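You operate a simulated robot arm through the tools that you are given. There is no shell and no other tool.

You run a simulated robot arm. Do the job below in one go: nothing can be reset, and whatever is moved stays where it is left.

TASK
Wrap the 40 cm parcel in 3 layers of film, with the brake set as the pack list says.
Fine: swing the film arm in to wrap, and out again after; keep your hand on the crank, clear of the turntable. Set down upright: what you pick out.

Only the result counts: the job must be done as asked and must still hold three seconds after the hand-in. Knocking over, shifting, dropping, spilling or breaking anything else fails it.

THE ROBOT
A 6-joint arm with a two-finger gripper, fixed in place. Base frame: the origin is on the floor under the middle of its stand, x ahead of it, y to its left, z up; the work surface is at about z = 862. Lengths are in mm, angles in rad, forces in N, time in s.
It reaches about 1637 mm from its shoulder. Its first joint turns from -2.897 to 2.897 rad. Payload 3.43 kg.
The tool frame sits at the grasp point between the pads (the TCP): z along the fingers, y along the line on which they close. The tips reach 20 mm beyond it. The gripper opens to 190 mm; its body begins 248 mm behind the TCP.
Orientation is that of the tool frame in the base frame, as [roll, pitch, yaw] about the fixed x, y, z axes, in that order (R = Rz(yaw) Ry(pitch) Rx(roll)). With the fingers straight down and closing along the base's y, the tool's x points along the base's -x, its y along +y and its z along -z.

THE INTERFACE
- The arm moves only by the tool step_arm. Its argument "plan" is a list of rows, each an object of numbers (a shift or turn left out is 0, a gripper value left out holds the last): "jaw": the closure, from 0 (fully open) to 1 (shut); "tx", "ty", "tz": the shift along the base's x, y, z in mm; "wx", "wy", "wz": the turn, a rotation vector about the base's x, y, z in rad. In form: [{"jaw": .., "tx": .., "ty": .., "tz": .., "wx": .., "wy": .., "wz": ..}, ...]. A call has 1 to 20 rows; each row shifts and turns the commanded pose from where the row before left it. Rows are played at 5 a second. More than 50 mm and 0.15 rad between two rows, or a gripper value outside its range, and nothing of the call is played. Where a pose cannot be reached the arm comes as near as it can. A force on the tool above 90 N (or 10 N above the force at the start of the call, whichever is more), or a blocked arm, ends the call early, and 0.2 s more pass. The fingers move at their own pace (about 45 mm/s each) and stop on an object; they squeeze with about 29 N. The grip force told is the motor's: it shows also when the fingers shut on nothing. Time passes only in rows, and 0.2 s behind the last, so rows that do not move let the fingers close. It gives the time, the measured TCP pose, the force on the tool (base axes), the opening and the grip force at its end, in the units of the frame above (readings bear some noise), with the torque about the TCP (base axes, N m) and any sound that the robot's microphone picked up, and new pictures: "views" is both (left out), scene, wrist or none.
- Cameras (640 x 400 px; columns grow to the right, rows downward): "scene" is fixed at [399.9, -650.6, 1451]; the picture's right is [0.92, -0.38, 0.00], its down [-0.15, -0.37, -0.92] and it looks along [0.35, 0.85, -0.40] (base axes); focal length 372 px, centre (320, 200). "wrist" rides on the gripper at [70, -8, -288] in the tool frame; the picture's right is [0.12, 0.99, 0.00], its down [-0.96, 0.12, -0.25] and it looks along [-0.25, 0.03, 0.97] (tool axes); focal length 261 px, centre (320, 200). There is no depth. A picture from a camera that has moved, and an enlarged one, comes with that camera's place and axes in the base frame and with its lens.
- move_column(by): slides the trunk up (or, below 0, down) by that many mm; the arm rides with it, the base frame stays. It gives what a move gives, with no picture.
- inspect(camera, box): a new picture of the part [left, top, right, bottom] of that camera's present view, enlarged. It takes no simulated time.
- hand_in(): hands the job in; it is judged then, once.

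Nothing tells you positions but the pictures and the camera data. Unless the task says otherwise, let go and move clear before handing in.

The tools are called as name(argument=value, ...) on one line, values as JSON. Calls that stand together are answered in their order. step_arm: Moves the arm, as the interface text tells. Its arguments: {"type":"object","properties":{"plan":{"type":"array","items":{"type":"object","properties":{"jaw":{"type":"number"},"tx":{"type":"number"},"ty":{"type":"number"},"tz":{"type":"number"},"wx":{"type":"number"},"wy":{"type":"number"},"wz":{"type":"number"}}}},"views":{"type":"string","enum":["both","scene","wrist","none"]}},"required":["plan"]} The other tools are called the same way: move_column (by) moves the trunk up or down; inspect (camera, box) takes an enlarged picture of a part of a camera's view; hand_in () hands the job in.

At the start:

```text
clock: 0.0
position: [719.4, 39.2, 1191.3]
orientation: [3.141, 0.0, 3.141]
wrist_force: [0.1, -0.1, 0.3]
ft_torque: [0.01, 0.01, 0.02]
opening: 190.4
grip_force: 0.1
trunk travel left (down, up): [-175.0, 65.0]
```

scene: 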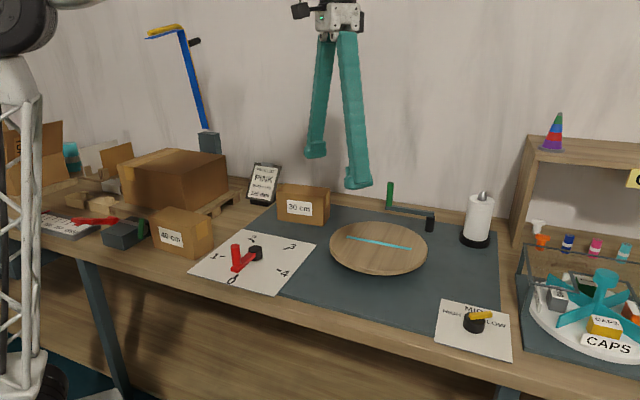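
wrist: 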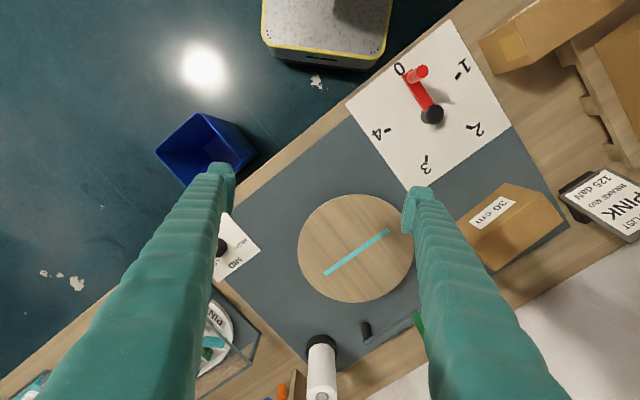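

I see a bench with a turntable, a dial with a red crank (0–4), a brake knob (HIGH/MID/LOW), a film arm at the back, parcels marked 30 cm and 40 cm, and pack-list cards. First I'll zoom in on the details before moving.

inspect(camera="scene", box=[230, 150, 330, 212])

inspect(camera="scene", box=[180, 200, 340, 300])

inspect(camera="scene", box=[420, 280, 540, 370])

inspect(camera="scene", box=[320, 170, 520, 295])

inspect(camera="scene", box=[500, 200, 640, 380])

inspect(camera="scene", box=[0, 110, 240, 270])

inspect(camera="wrist", box=[540, 150, 640, 250])

inspect(camera="wrist", box=[180, 180, 440, 400])

```text
6.40 times, centred on (280, 181) of scene
camera zoom: at [399.9, -650.6, 1451.0], right [0.92, -0.38, 0.0], down [-0.15, -0.37, -0.92], along [0.35, 0.85, -0.4], focal length 2380 px, centre (576, 322)
```

zoom: 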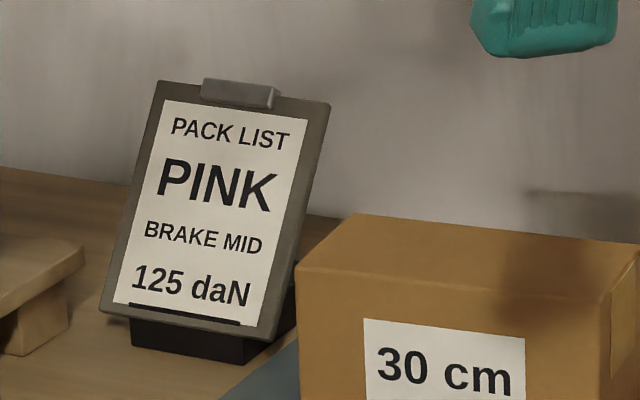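

```text
4.00 times, centred on (260, 250) of scene
camera zoom: at [399.9, -650.6, 1451.0], right [0.92, -0.38, 0.0], down [-0.15, -0.37, -0.92], along [0.35, 0.85, -0.4], focal length 1488 px, centre (560, 0)
```

zoom: 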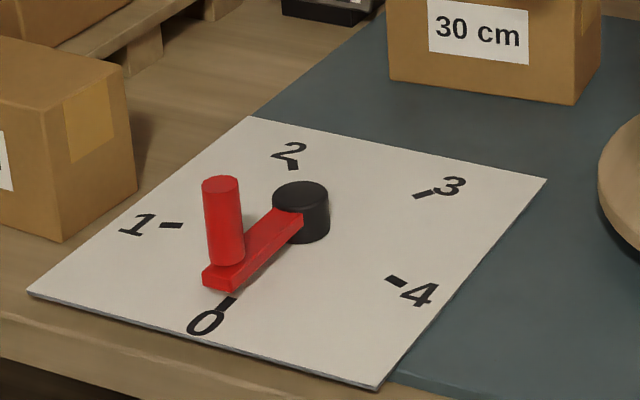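

```text
4.44 times, centred on (480, 325) of scene
camera zoom: at [399.9, -650.6, 1451.0], right [0.92, -0.38, 0.0], down [-0.15, -0.37, -0.92], along [0.35, 0.85, -0.4], focal length 1653 px, centre (-391, -356)
```

zoom: 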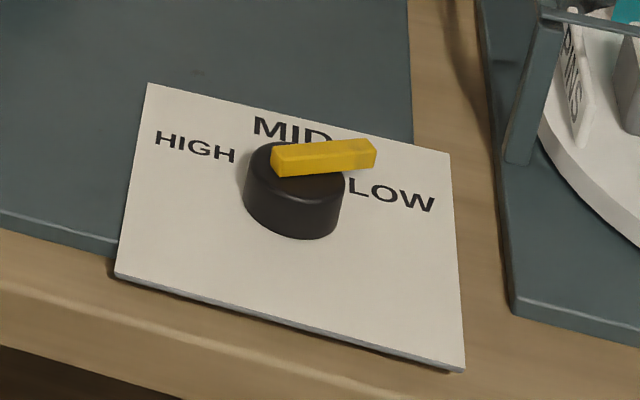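

```text
3.20 times, centred on (420, 232) of scene
camera zoom: at [399.9, -650.6, 1451.0], right [0.92, -0.38, 0.0], down [-0.15, -0.37, -0.92], along [0.35, 0.85, -0.4], focal length 1190 px, centre (0, 96)
```

zoom: 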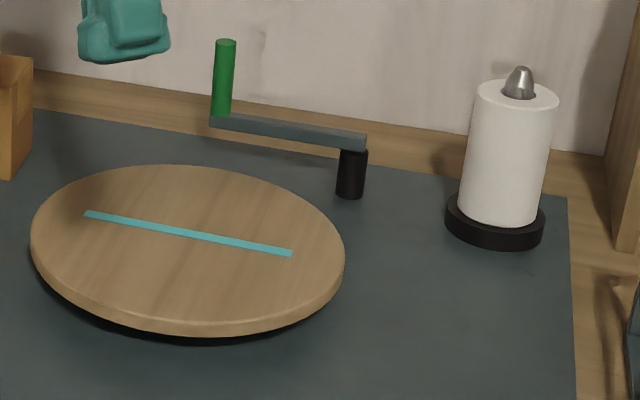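

```text
2.22 times, centred on (570, 290) of scene
camera zoom: at [399.9, -650.6, 1451.0], right [0.92, -0.38, 0.0], down [-0.15, -0.37, -0.92], along [0.35, 0.85, -0.4], focal length 826 px, centre (-236, 0)
```

zoom: 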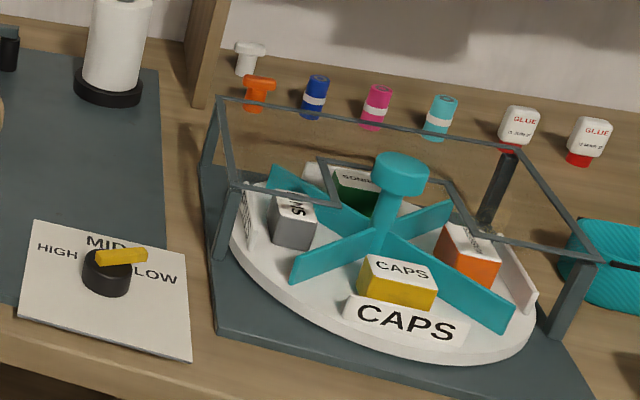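

```text
2.50 times, centred on (120, 190) of scene
camera zoom: at [399.9, -650.6, 1451.0], right [0.92, -0.38, 0.0], down [-0.15, -0.37, -0.92], along [0.35, 0.85, -0.4], focal length 930 px, centre (820, 225)
```

zoom: 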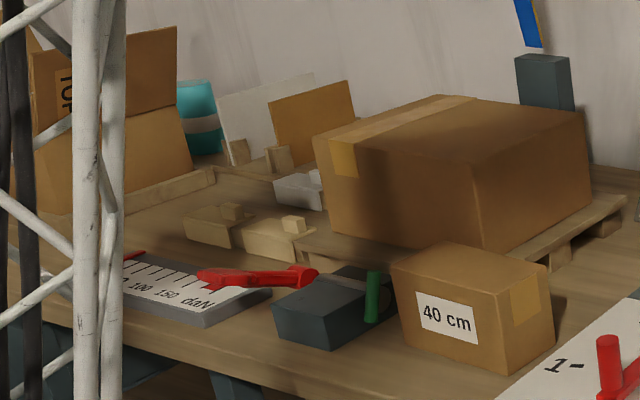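

```text
4.00 times, centred on (590, 200) of wrist
camera zoom: at [649.5, 30.5, 1480.2], right [-0.12, 0.99, 0.0], down [0.96, 0.12, 0.25], along [0.25, 0.03, -0.97], focal length 1043 px, centre (-760, 200)
```

zoom: 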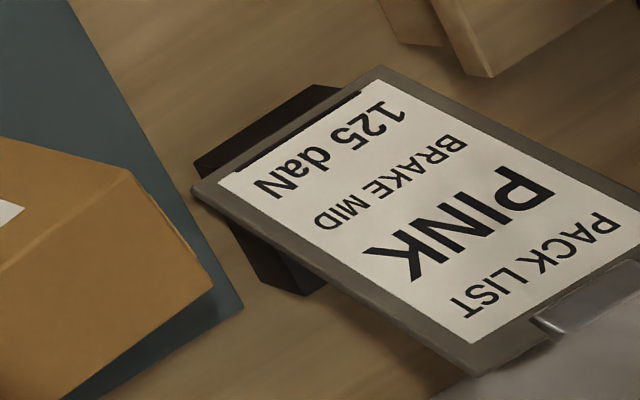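

```text
1.82 times, centred on (310, 290) of wrist
camera zoom: at [649.5, 30.5, 1480.2], right [-0.12, 0.99, 0.0], down [0.96, 0.12, 0.25], along [0.25, 0.03, -0.97], focal length 474 px, centre (338, 36)
```

zoom: 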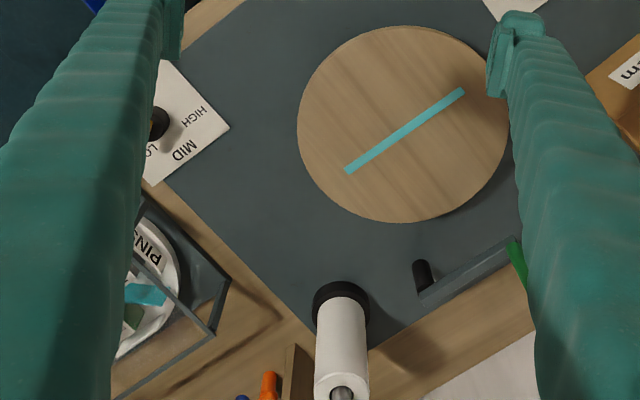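

The pack list reads BRAKE MID, the crank sits at 0, and the brake pointer looks to be between MID and LOW. I place the brake knob near (955,-192), the turntable centre near (931,180), the crank hub near (580,273) and the 40 cm parcel near (390,425). I'll move above the brake knob first to see it from the wrist camera.

step_arm(plan=[{"tx": 34, "ty": -33}, {"tx": 34, "ty": -33}, {"tx": 34, "ty": -33}, {"tx": 34, "ty": -33}, {"tx": 34, "ty": -33}, {"tx": 34, "ty": -33}, {"tx": 32, "ty": -33, "tz": 0}, {}], views="both")

```text
clock: 1.8
position: [952.4, -190.6, 1182.1]
orientation: [-3.139, 0.005, 3.141]
wrist_force: [0.2, -0.4, -0.2]
ft_torque: [0.04, 0.03, 0.01]
opening: 190.0
grip_force: 0.1
out of reach, approached as far as the arm can: row 7
trunk travel left (down, up): [-175.0, 65.0]
camera wrist: at [881.1, -197.8, 1469.9], right [-0.12, 0.99, 0.0], down [0.96, 0.12, 0.25], along [0.25, 0.03, -0.97], focal length 261 px, centre (320, 200)
```

scene: 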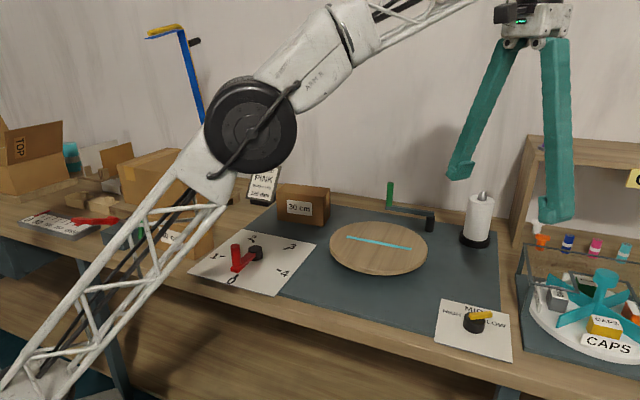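
wrist: 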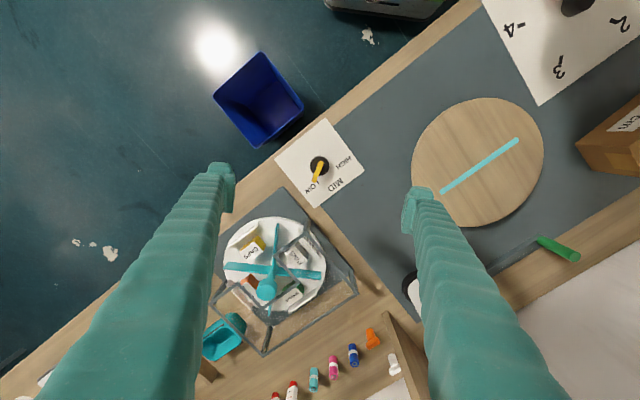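

I'm above the brake knob, and the pointer looks to be at LOW or close to it. I'll zoom in on it.

inspect(camera="wrist", box=[265, 110, 375, 210])

inspect(camera="wrist", box=[400, 80, 640, 230])

inspect(camera="scene", box=[430, 290, 520, 346])

inspect(camera="wrist", box=[380, 200, 600, 340])

```text
4.00 times, centred on (320, 160) of wrist
camera zoom: at [881.1, -197.8, 1469.9], right [-0.12, 0.99, 0.0], down [0.96, 0.12, 0.25], along [0.25, 0.03, -0.97], focal length 1043 px, centre (320, 360)
```

zoom: 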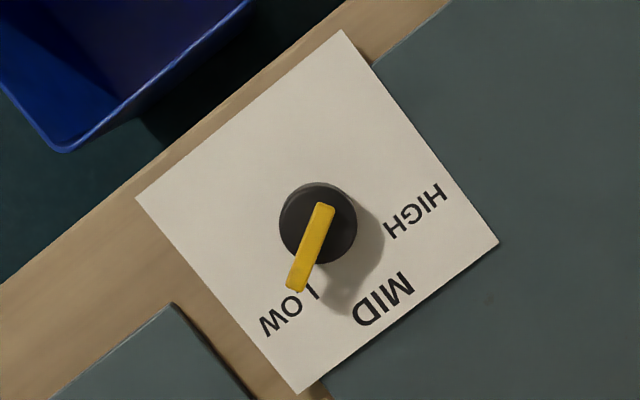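

```text
2.67 times, centred on (520, 155) of wrist
camera zoom: at [881.1, -197.8, 1469.9], right [-0.12, 0.99, 0.0], down [0.96, 0.12, 0.25], along [0.25, 0.03, -0.97], focal length 695 px, centre (-213, 320)
```

zoom: 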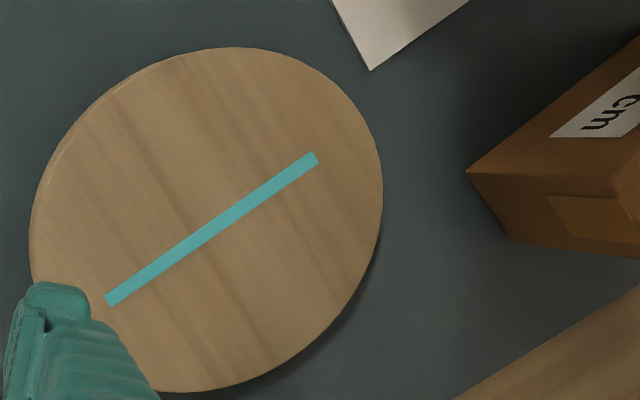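

```text
7.11 times, centred on (475, 318) of scene
camera zoom: at [399.9, -650.6, 1451.0], right [0.92, -0.38, 0.0], down [-0.15, -0.37, -0.92], along [0.35, 0.85, -0.4], focal length 2644 px, centre (-782, -639)
```

zoom: 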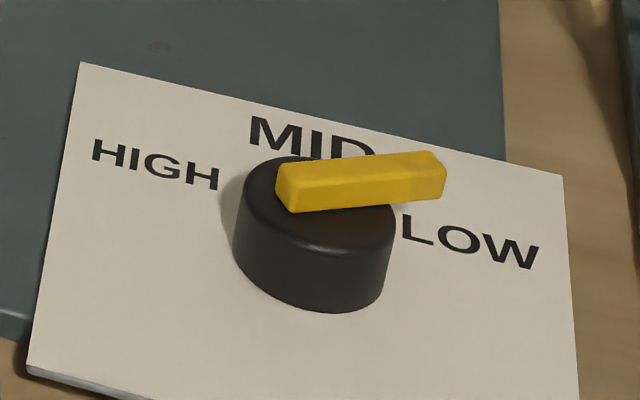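

```text
2.86 times, centred on (490, 270) of wrist
camera zoom: at [881.1, -197.8, 1469.9], right [-0.12, 0.99, 0.0], down [0.96, 0.12, 0.25], along [0.25, 0.03, -0.97], focal length 745 px, centre (-166, 0)
```

zoom: 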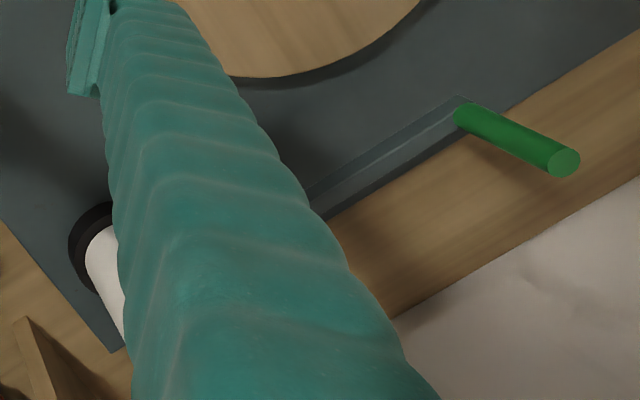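

The brake pointer sits at LOW (about -15°), MID is at 45°, and the knob axis is near (953,-190) with the bar top near z=905. I'll turn the gripper across the bar, partly close it, and descend to z≈1000 to check alignment.

step_arm(plan=[{"jaw": 0.72, "tz": -40, "wz": -0.066}, {"tz": -40, "wz": -0.066}, {"tz": -40, "wz": -0.066}, {"tz": -40, "wz": -0.064}, {"tz": -30}, {}, {}], views="both")

```text
clock: 3.4
position: [949.1, -189.7, 993.5]
orientation: [3.14, -0.001, 2.879]
wrist_force: [-0.2, 0.2, 0.1]
ft_torque: [0.01, 0.0, 0.02]
opening: 53.2
grip_force: 0.0
trunk travel left (down, up): [-175.0, 65.0]
camera wrist: at [879.6, -179.3, 1282.6], right [0.14, 0.99, 0.0], down [0.96, -0.14, 0.25], along [0.25, -0.04, -0.97], focal length 261 px, centre (320, 200)
```

scene: 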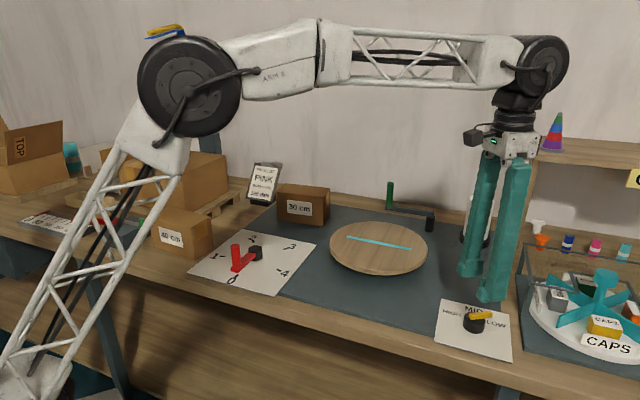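
wrist: 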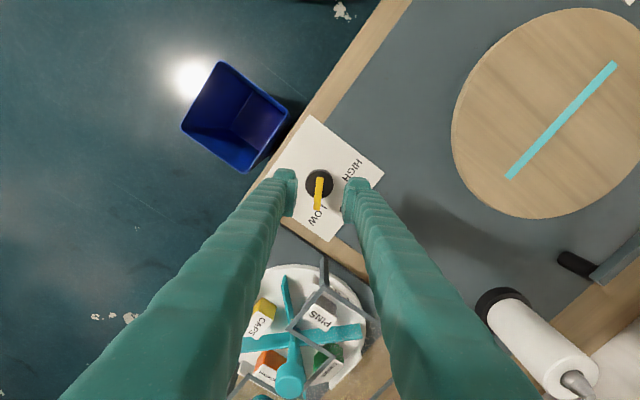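

inspect(camera="wrist", box=[270, 150, 370, 212])

```text
6.40 times, centred on (320, 181) of wrist
camera zoom: at [879.6, -179.3, 1282.6], right [0.14, 0.99, 0.0], down [0.96, -0.14, 0.25], along [0.25, -0.04, -0.97], focal length 1668 px, centre (320, 322)
```

zoom: 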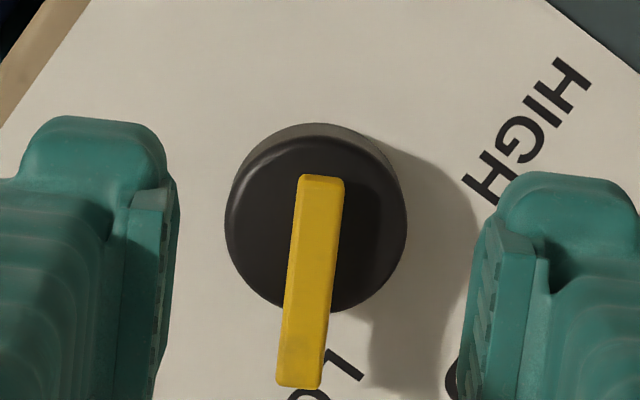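

The jaws straddle the bar, aligned to within a degree, and the knob axis refines to (955,-192). I'll centre on it and descend so the tips sit just above the hub top.

step_arm(plan=[{"tx": 7, "ty": -2.5, "tz": -25}, {"tz": -25}, {"tz": -17}, {}], views="both")

inspect(camera="scene", box=[420, 250, 540, 340])

```text
clock: 4.4
position: [953.6, -192.3, 927.5]
orientation: [3.142, 0.0, 2.88]
wrist_force: [0.4, -0.5, -0.6]
ft_torque: [0.0, 0.02, 0.01]
opening: 53.0
grip_force: 0.1
trunk travel left (down, up): [-175.0, 65.0]
camera wrist: at [885.5, -183.0, 1215.5], right [0.14, 0.99, 0.0], down [0.96, -0.14, 0.25], along [0.24, -0.04, -0.97], focal length 261 px, centre (320, 200)
```

scene: 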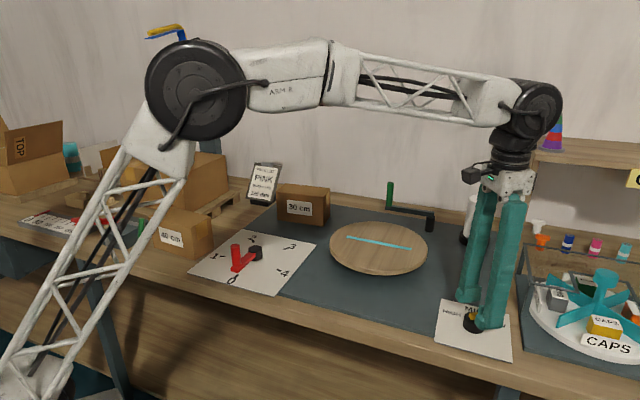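
wrist: 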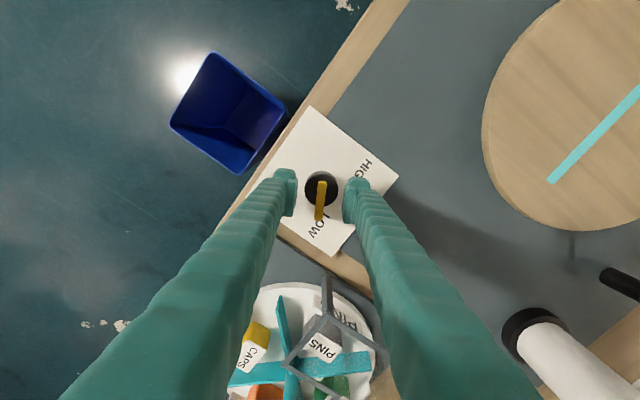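

```text
4.44 times, centred on (480, 295) of scene
camera zoom: at [399.9, -650.6, 1451.0], right [0.92, -0.38, 0.0], down [-0.15, -0.37, -0.92], along [0.35, 0.85, -0.4], focal length 1653 px, centre (-391, -222)
```

zoom: 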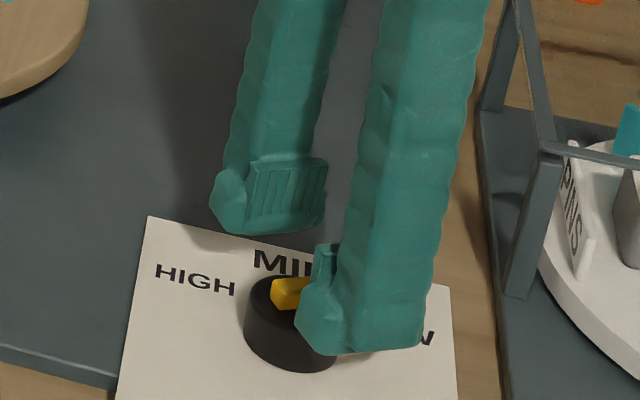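

The pads are about 40 mm wide and straddle the bar; the tips are near z=907. I'll lower about 11 mm more and close on the bar.

step_arm(plan=[{"tz": -6}, {"tz": -5}, {}, {"jaw": 0.85}, {"jaw": 1.0}, {}, {}, {}], views="both")

inspect(camera="scene", box=[420, 250, 540, 340])

```text
clock: 6.2
position: [955.0, -191.9, 914.8]
orientation: [-3.141, 0.001, 2.881]
wrist_force: [3.8, 9.1, -2.9]
ft_torque: [0.08, -0.05, -0.05]
opening: 8.8
grip_force: 42.6
trunk travel left (down, up): [-175.0, 65.0]
camera wrist: at [885.6, -181.4, 1204.0], right [0.14, 0.99, 0.0], down [0.96, -0.14, 0.25], along [0.25, -0.03, -0.97], focal length 261 px, centre (320, 200)
```

scene: 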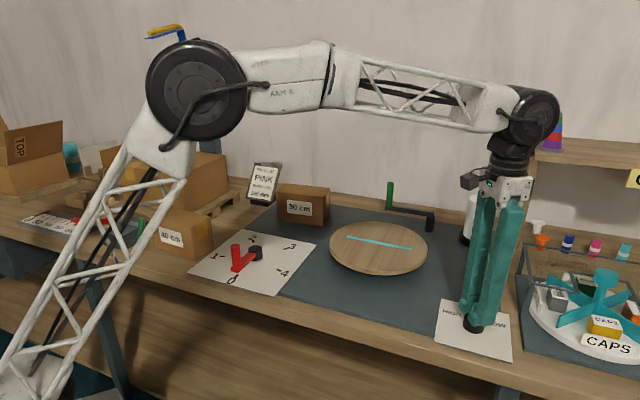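
wrist: 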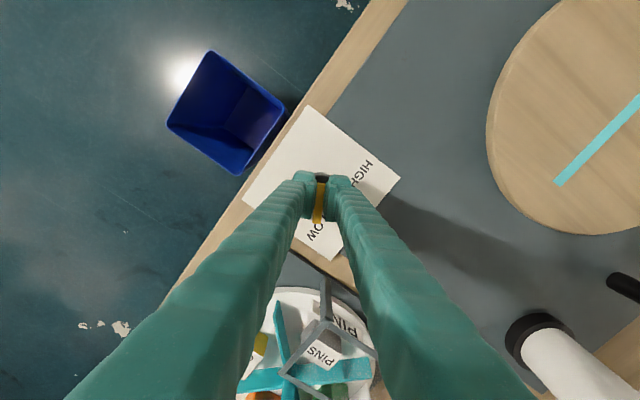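

```text
4.44 times, centred on (480, 295) of scene
camera zoom: at [399.9, -650.6, 1451.0], right [0.92, -0.38, 0.0], down [-0.15, -0.37, -0.92], along [0.35, 0.85, -0.4], focal length 1653 px, centre (-391, -222)
```

zoom: 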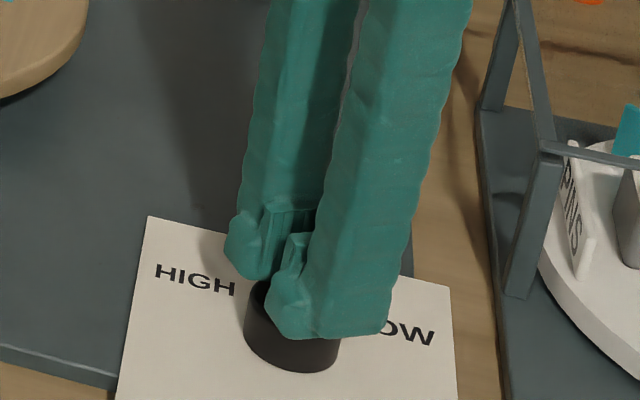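

The bar is gripped (opening 8.8 mm). I'll rotate +60° about the knob axis towards MID.

step_arm(plan=[{"wz": 0.105}, {"wz": 0.105}, {"wz": 0.105}, {"wz": 0.105}, {"wz": 0.105}, {"wz": 0.105}, {"wz": 0.105}, {"wz": 0.105}, {"wz": 0.105}, {"wz": 0.102}, {}], views="both")

inspect(camera="wrist", box=[250, 130, 390, 230])

```text
clock: 8.6
position: [953.8, -190.7, 916.3]
orientation: [3.141, 0.0, -2.356]
wrist_force: [-19.2, 27.6, -3.2]
ft_torque: [0.31, 0.22, -0.02]
opening: 8.9
grip_force: 42.7
trunk travel left (down, up): [-175.0, 65.0]
camera wrist: at [912.5, -246.8, 1204.2], right [-0.79, 0.62, 0.0], down [0.6, 0.76, 0.25], along [0.15, 0.2, -0.97], focal length 261 px, centre (320, 200)
```

scene: 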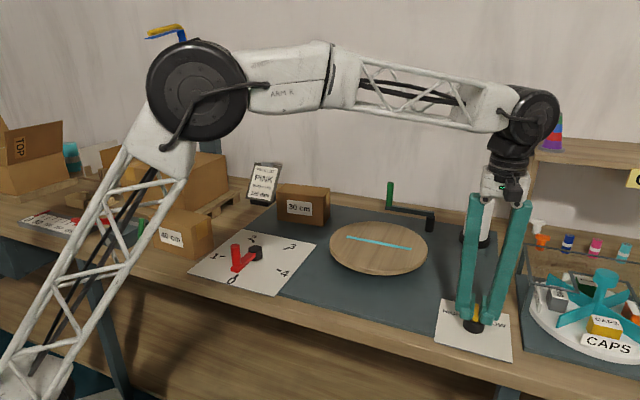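
wrist: 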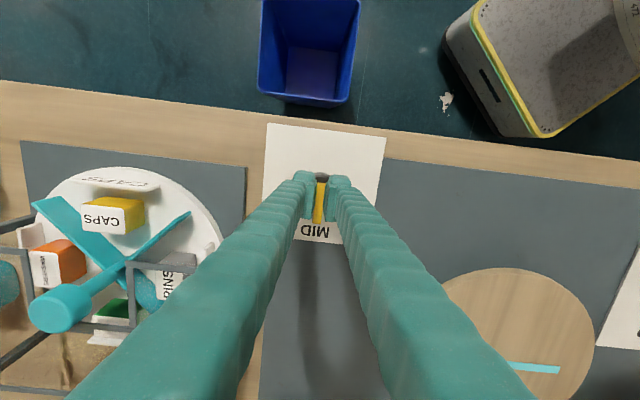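

```text
4.00 times, centred on (320, 180) of wrist
camera zoom: at [912.5, -246.8, 1204.2], right [-0.79, 0.62, 0.0], down [0.6, 0.76, 0.25], along [0.15, 0.2, -0.97], focal length 1043 px, centre (320, 280)
```

zoom: 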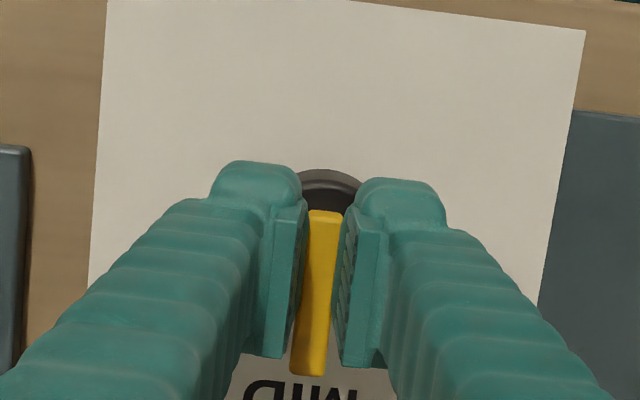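

The bar now points toward MID. I'll release, rise, and check the pointer.

step_arm(plan=[{"jaw": 0.72}, {}, {}, {"tz": 30}, {"tz": 40}, {"tz": 40}, {}], views="wrist")

inspect(camera="wrist", box=[260, 140, 380, 215])

inspect(camera="scene", box=[430, 290, 520, 346])

```text
clock: 10.2
position: [953.1, -192.1, 1025.0]
orientation: [3.14, 0.001, -2.356]
wrist_force: [0.7, -0.1, 0.5]
ft_torque: [-0.02, 0.01, 0.02]
opening: 53.3
grip_force: 0.1
trunk travel left (down, up): [-175.0, 65.0]
camera wrist: at [910.7, -248.1, 1313.2], right [-0.79, 0.62, 0.0], down [0.6, 0.76, 0.25], along [0.15, 0.19, -0.97], focal length 261 px, centre (320, 200)
```

wrist: 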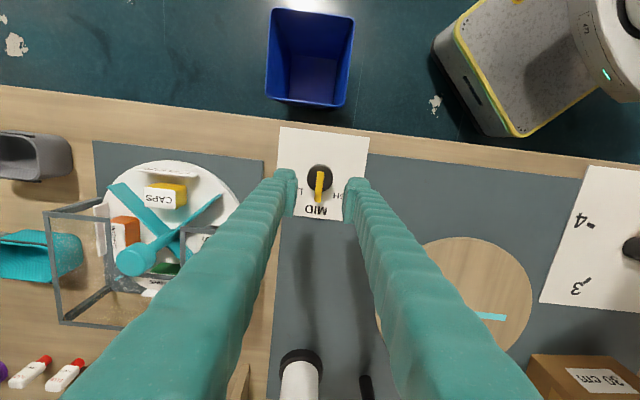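

```text
5.33 times, centred on (320, 178) of wrist
camera zoom: at [910.7, -248.1, 1313.2], right [-0.79, 0.62, 0.0], down [0.6, 0.76, 0.25], along [0.15, 0.19, -0.97], focal length 1390 px, centre (320, 320)
```

zoom: 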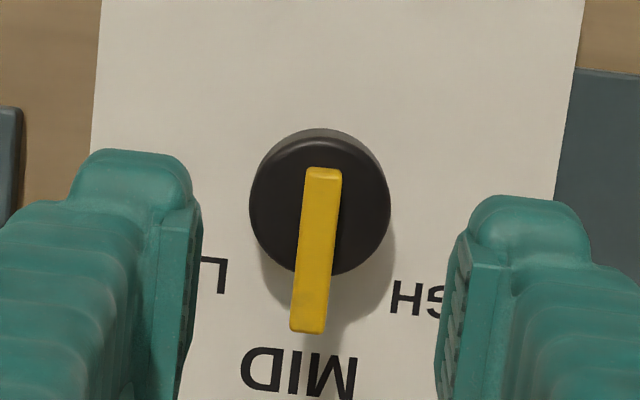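

```text
7.11 times, centred on (475, 318) of scene
camera zoom: at [399.9, -650.6, 1451.0], right [0.92, -0.38, 0.0], down [-0.15, -0.37, -0.92], along [0.35, 0.85, -0.4], focal length 2644 px, centre (-782, -639)
```

zoom: 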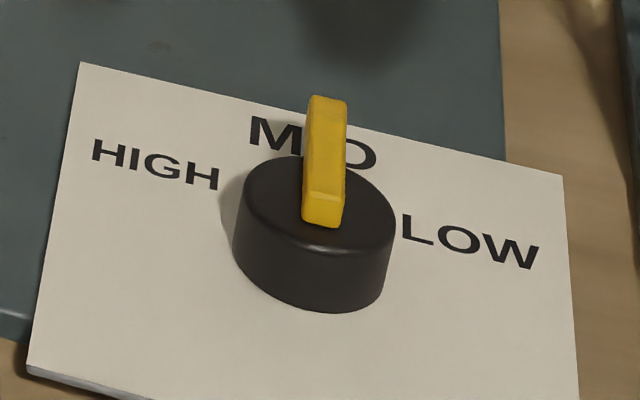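

The brake is now on MID. Next I'll travel high to above the 40 cm parcel near (395,420), turning the gripper so it closes across the parcel's short side.

step_arm(plan=[{"tz": 40}, {"tz": 40, "tx": -15, "ty": 15, "wz": 0.08}, {"tx": -30, "ty": 33, "tz": 15, "wz": 0.088}, {"tx": -30, "ty": 33, "wz": 0.088}, {"tx": -30, "ty": 33, "wz": 0.088}, {"tx": -30, "ty": 33, "wz": 0.088}, {"tx": -30, "ty": 33, "wz": 0.088}, {"tx": -30, "ty": 33, "wz": 0.088}, {"tx": -30, "ty": 33, "wz": 0.088}, {"tx": -30, "ty": 33, "wz": 0.088}, {"tx": -30, "ty": 33, "wz": 0.088}, {"tx": -30, "ty": 33, "wz": 0.088}, {"tx": -30, "ty": 33, "wz": 0.088}, {"tx": -30, "ty": 33, "wz": 0.088}, {"tx": -30, "ty": 33, "wz": 0.088}, {"tx": -30, "ty": 33, "wz": 0.088}, {"tx": -30, "ty": 33, "wz": 0.088}, {"tx": -30, "ty": 33, "wz": 0.088}, {"tx": -30, "ty": 33, "wz": 0.084}, {"jaw": 0.2}], views="both")

```text
clock: 14.4
position: [428.2, 383.0, 1121.2]
orientation: [3.141, 0.0, -0.783]
wrist_force: [-0.7, 0.5, 0.1]
ft_torque: [-0.01, 0.02, 0.02]
opening: 87.6
grip_force: 0.1
trunk travel left (down, up): [-175.0, 65.0]
camera wrist: at [485.7, 339.5, 1409.7], right [-0.62, -0.79, 0.0], down [-0.76, 0.6, 0.25], along [-0.2, 0.15, -0.97], focal length 261 px, centre (320, 200)
```

scene: 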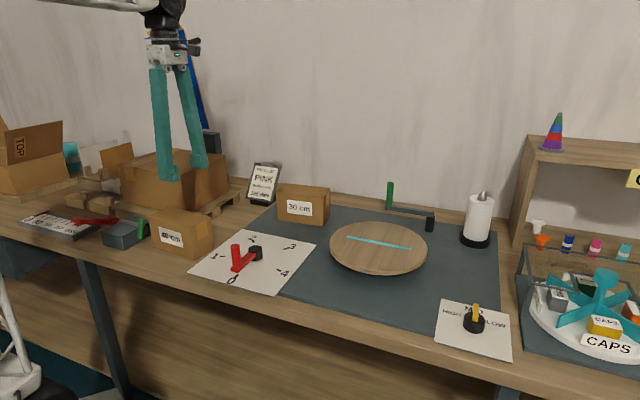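
wrist: 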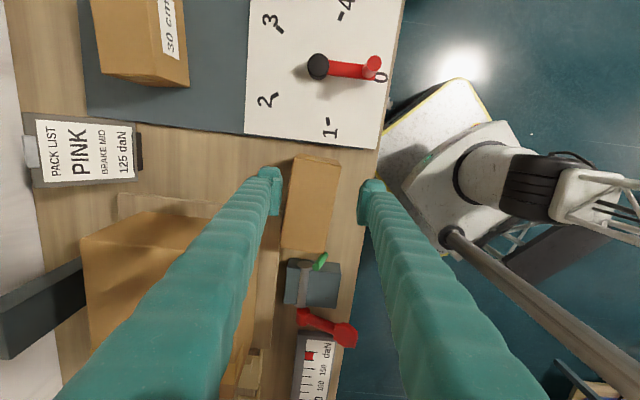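

inspect(camera="wrist", box=[230, 130, 400, 290])

inspect(camera="scene", box=[100, 140, 260, 260])

```text
2.50 times, centred on (315, 210) of wrist
camera zoom: at [485.7, 339.5, 1409.7], right [-0.62, -0.79, 0.0], down [-0.76, 0.6, 0.25], along [-0.2, 0.15, -0.97], focal length 652 px, centre (332, 175)
```

zoom: 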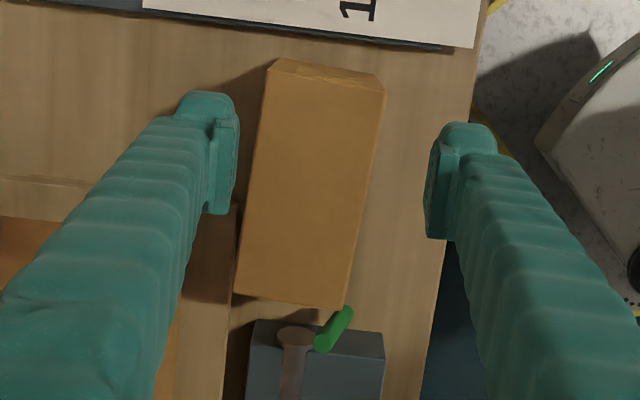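

```text
3.33 times, centred on (180, 200) of scene
camera zoom: at [399.9, -650.6, 1451.0], right [0.92, -0.38, 0.0], down [-0.15, -0.37, -0.92], along [0.35, 0.85, -0.4], focal length 1240 px, centre (787, 200)
```

zoom: 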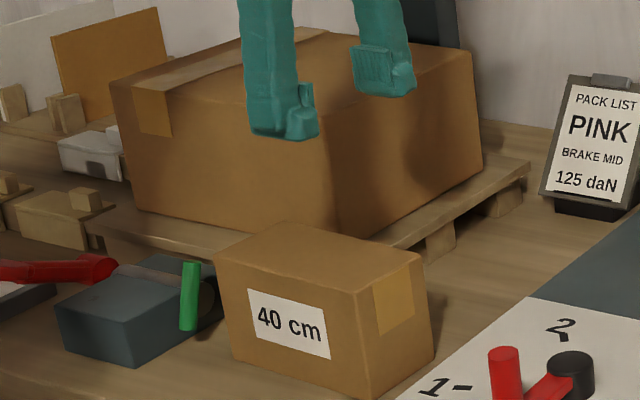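

The parcel measures about 162×81×105 mm, centred near (392,427), with its long axis about 3° off the bench axis. A pallet edge sits just behind its left half, so I'll grip slightly right of centre to keep the back finger clear. I'll move over it at z≈1010 to check.

step_arm(plan=[{"jaw": 0.34, "tx": -15, "ty": 19, "tz": -30, "wz": -0.02}, {"tx": -15.5, "ty": 19, "tz": -40, "wz": -0.02}, {"tz": -40}, {}, {}], views="both")

inspect(camera="wrist", box=[200, 110, 440, 310])

inspect(camera="scene", box=[100, 140, 260, 260])

```text
clock: 15.6
position: [398.4, 422.6, 1010.5]
orientation: [-3.14, 0.0, -0.823]
wrist_force: [0.3, 0.0, -0.3]
ft_torque: [-0.01, 0.0, 0.0]
opening: 125.3
grip_force: 0.0
trunk travel left (down, up): [-175.0, 65.0]
camera wrist: at [452.3, 376.6, 1298.9], right [-0.65, -0.76, 0.0], down [-0.74, 0.63, 0.25], along [-0.19, 0.16, -0.97], focal length 261 px, centre (320, 200)
```

scene: 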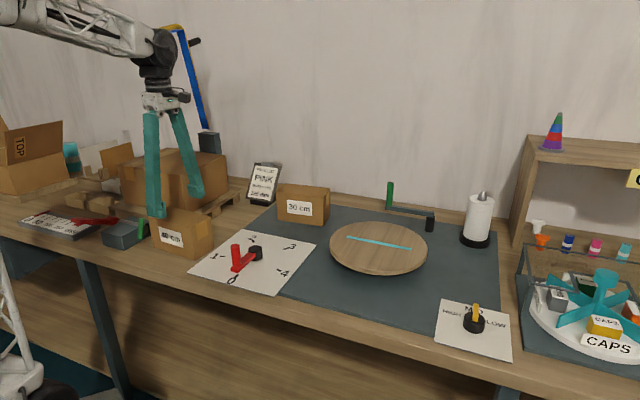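
wrist: 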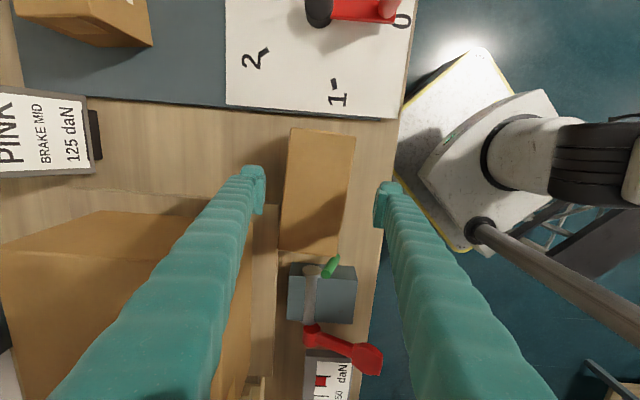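

```text
2.00 times, centred on (320, 210) of wrist
camera zoom: at [452.3, 376.6, 1298.9], right [-0.65, -0.76, 0.0], down [-0.74, 0.63, 0.25], along [-0.19, 0.16, -0.97], focal length 521 px, centre (320, 180)
```

zoom: 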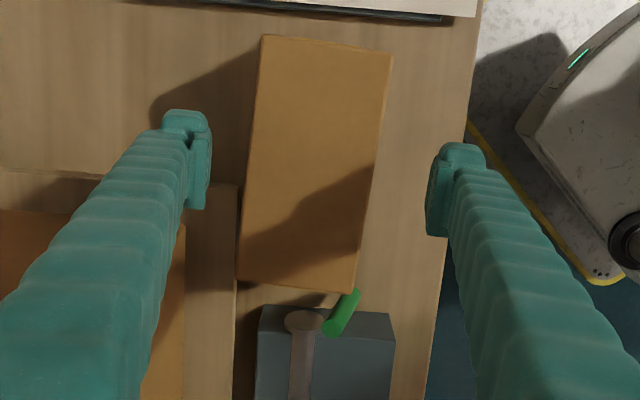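

```text
3.33 times, centred on (180, 200) of scene
camera zoom: at [399.9, -650.6, 1451.0], right [0.92, -0.38, 0.0], down [-0.15, -0.37, -0.92], along [0.35, 0.85, -0.4], focal length 1240 px, centre (787, 200)
```

zoom: 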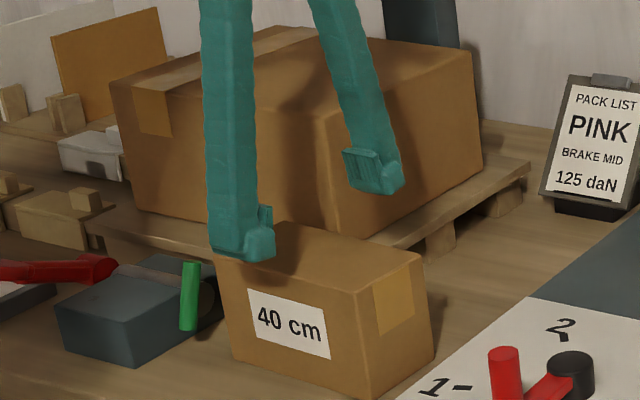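

The jaws are centred on the parcel and aligned, with about 15–20 mm between the back finger and the pallet edge. I'll shift 4 mm further right, descend to z≈915 and grip.

step_arm(plan=[{"tx": 3, "ty": -3, "tz": -25}, {"tz": -25}, {"tz": -25}, {"tz": -20}, {}], views="both")

```text
clock: 16.8
position: [401.9, 419.1, 915.9]
orientation: [-3.141, 0.0, -0.823]
wrist_force: [0.3, -0.2, 0.9]
ft_torque: [0.01, -0.02, 0.01]
opening: 125.4
grip_force: 0.0
trunk travel left (down, up): [-175.0, 65.0]
camera wrist: at [456.3, 372.4, 1204.2], right [-0.65, -0.76, 0.0], down [-0.74, 0.63, 0.25], along [-0.19, 0.16, -0.97], focal length 261 px, centre (320, 200)
```

scene: 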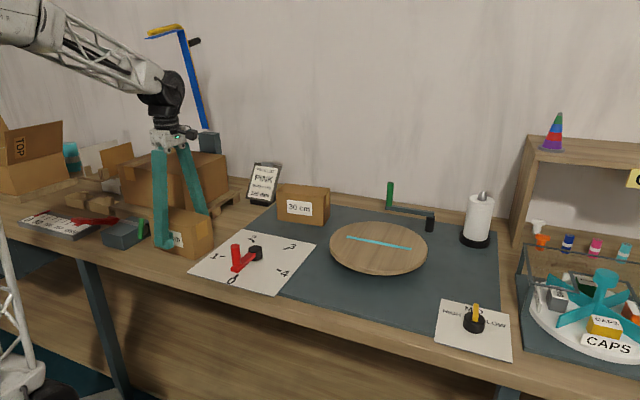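
wrist: 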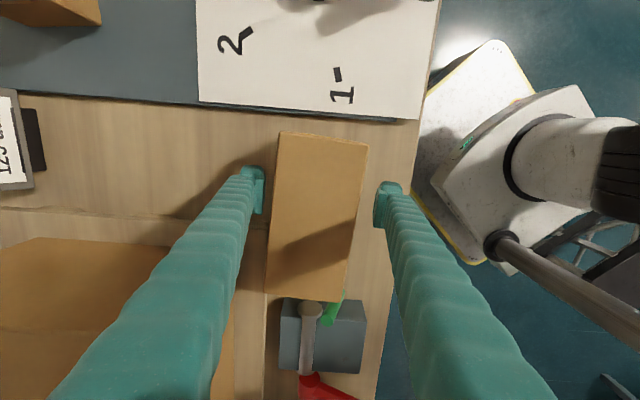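

The fingers are down either side of the parcel with no contact. Closing now.

step_arm(plan=[{"jaw": 0.45}, {"jaw": 0.55}, {"jaw": 1.0}, {}, {}, {}, {}], views="both")

```text
clock: 18.4
position: [401.5, 418.6, 916.4]
orientation: [3.14, 0.0, -0.824]
wrist_force: [1.3, 1.9, 4.9]
ft_torque: [0.02, -0.01, -0.45]
opening: 88.6
grip_force: 29.4
trunk travel left (down, up): [-175.0, 65.0]
camera wrist: at [456.3, 372.4, 1204.5], right [-0.65, -0.76, 0.0], down [-0.74, 0.63, 0.25], along [-0.19, 0.16, -0.97], focal length 261 px, centre (320, 200)
```

scene: 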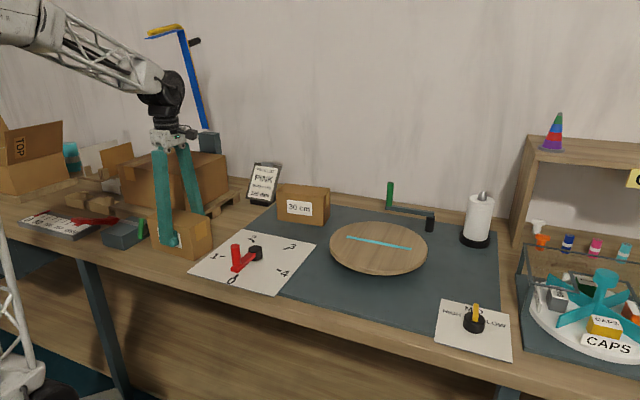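
wrist: 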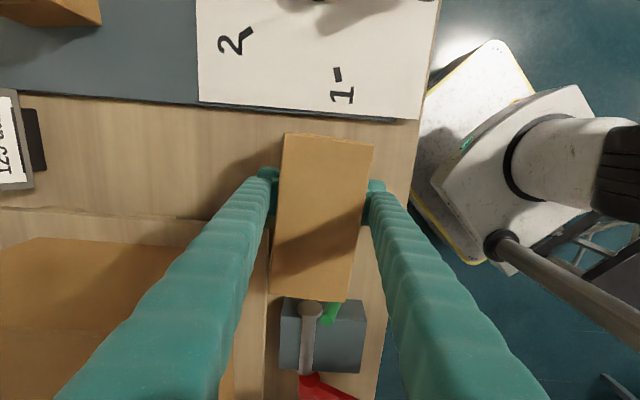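

The parcel is gripped (88 mm wide, 29 N). I'll lift it slowly and watch for slip and clearance.

step_arm(plan=[{"tz": 5}, {"tz": 10}, {"tz": 15}, {"tz": 20}, {"tz": 30}, {}], views="both")

inspect(camera="scene", box=[100, 130, 260, 260])

```text
clock: 19.8
position: [403.9, 417.6, 995.8]
orientation: [3.142, 0.0, -0.822]
wrist_force: [0.5, 1.0, -6.5]
ft_torque: [-0.05, -0.1, -0.01]
opening: 88.6
grip_force: 28.7
trunk travel left (down, up): [-175.0, 65.0]
camera wrist: at [457.8, 372.0, 1284.8], right [-0.65, -0.76, 0.0], down [-0.74, 0.63, 0.25], along [-0.19, 0.16, -0.97], focal length 261 px, centre (320, 200)
```

scene: 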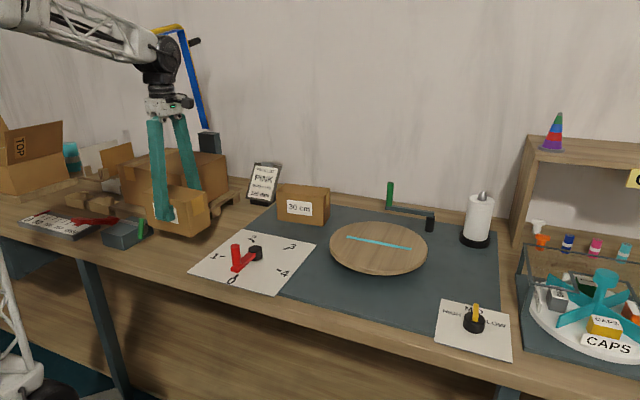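
wrist: 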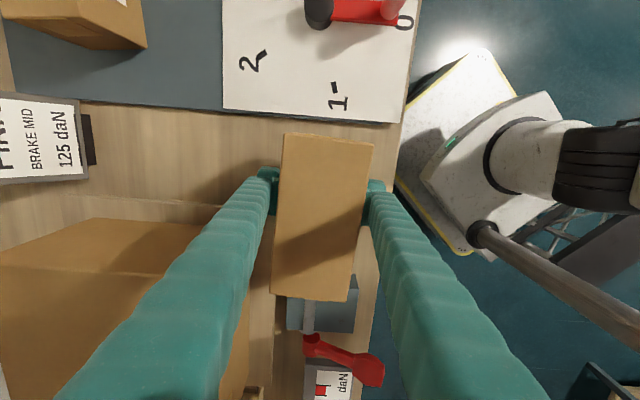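

```text
3.08 times, centred on (180, 195) of scene
camera zoom: at [399.9, -650.6, 1451.0], right [0.92, -0.38, 0.0], down [-0.15, -0.37, -0.92], along [0.35, 0.85, -0.4], focal length 1144 px, centre (751, 215)
```

zoom: 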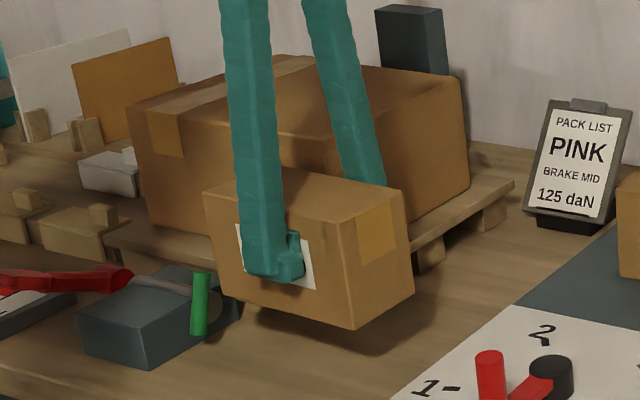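

The parcel (about 0.65 kg) is held level and clear, with its centre about 14 mm to the left of the TCP along its length. Cross-checking three views puts the turntable top near z≈905 with its centre near (914,151). I'll carry the parcel high to above it and square its heading to the strip.

step_arm(plan=[{"tz": 30}, {"tz": 35}, {"tz": 25, "tx": 10, "ty": -5}, {"tx": 25, "ty": -13}, {"tx": 35, "ty": -18.5}, {"tx": 35, "ty": -18.5}, {"tx": 35, "ty": -18.5, "wz": 0.01}, {"tx": 35, "ty": -18.5, "wz": 0.01}, {"tx": 35, "ty": -18.5, "wz": 0.01}, {"tx": 35, "ty": -18.5, "wz": 0.007}, {"tx": 35, "ty": -18.5}, {"tx": 35, "ty": -18.5}, {"tx": 35, "ty": -18.5}, {"tx": 35, "ty": -18.5}, {"tx": 35, "ty": -18.5}, {"tx": 35, "ty": -18.5}, {"tx": 35, "ty": -18.5}, {"tx": 20, "ty": -10.5}, {"tx": 10, "ty": -7}, {}], views="both")

```text
clock: 24.0
position: [923.0, 143.0, 1086.7]
orientation: [-3.14, 0.001, -0.788]
wrist_force: [0.1, 0.3, -4.9]
ft_torque: [-0.08, -0.04, -0.02]
opening: 88.8
grip_force: 29.8
trunk travel left (down, up): [-175.0, 65.0]
camera wrist: at [979.8, 99.1, 1374.8], right [-0.62, -0.78, 0.0], down [-0.76, 0.6, 0.25], along [-0.19, 0.15, -0.97], focal length 261 px, centre (320, 200)
```

scene: 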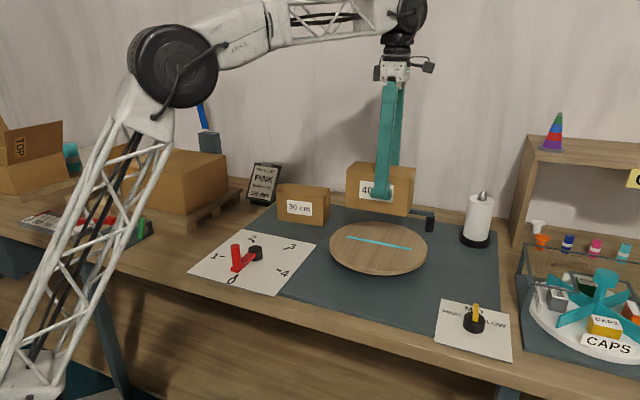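
wrist: 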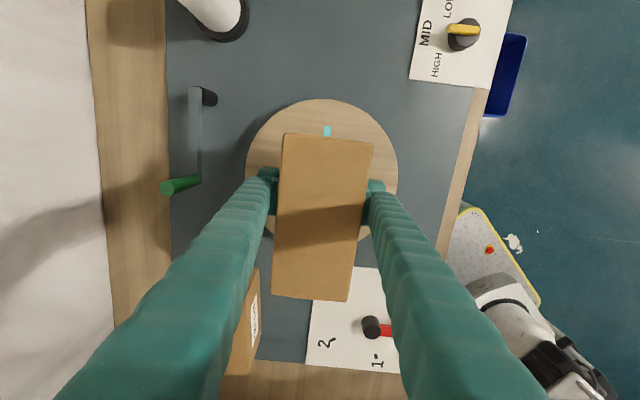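

inspect(camera="scene", box=[330, 140, 450, 240])

inspect(camera="wrist", box=[230, 90, 410, 310])

inspect(camera="wrist", box=[150, 0, 330, 220])

```text
4.00 times, centred on (390, 190) of scene
camera zoom: at [399.9, -650.6, 1451.0], right [0.92, -0.38, 0.0], down [-0.15, -0.37, -0.92], along [0.35, 0.85, -0.4], focal length 1488 px, centre (40, 240)
```

zoom: 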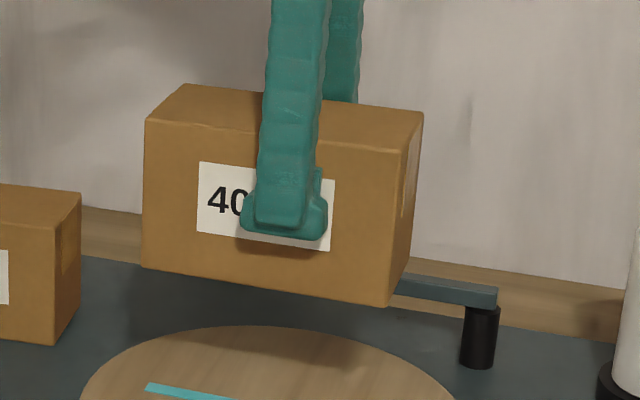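

```text
1.82 times, centred on (320, 200) of wrist
camera zoom: at [979.8, 99.1, 1374.8], right [-0.62, -0.78, 0.0], down [-0.76, 0.6, 0.25], along [-0.19, 0.15, -0.97], focal length 474 px, centre (320, 200)
```

zoom: 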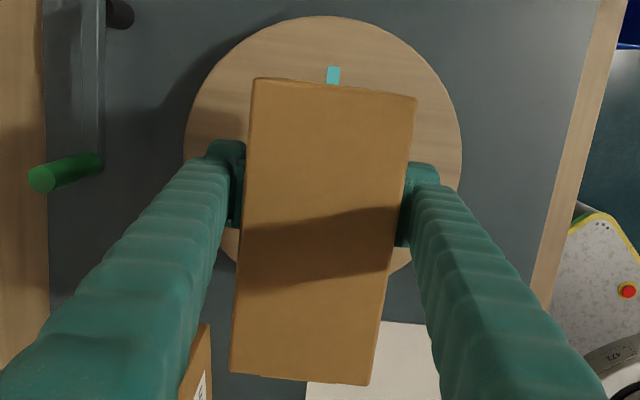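

```text
1.82 times, centred on (240, 110) of wrist
camera zoom: at [979.8, 99.1, 1374.8], right [-0.62, -0.78, 0.0], down [-0.76, 0.6, 0.25], along [-0.19, 0.15, -0.97], focal length 474 px, centre (466, 364)
```

zoom: 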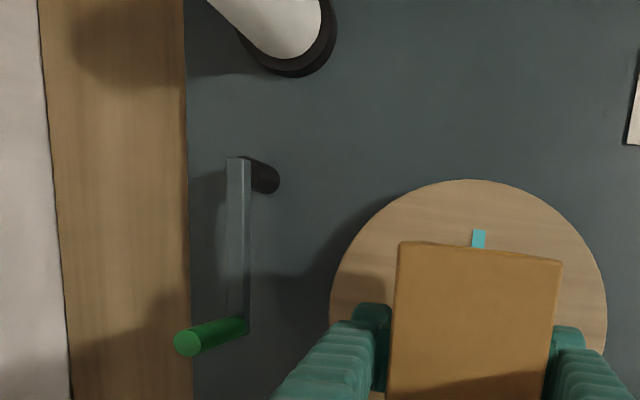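

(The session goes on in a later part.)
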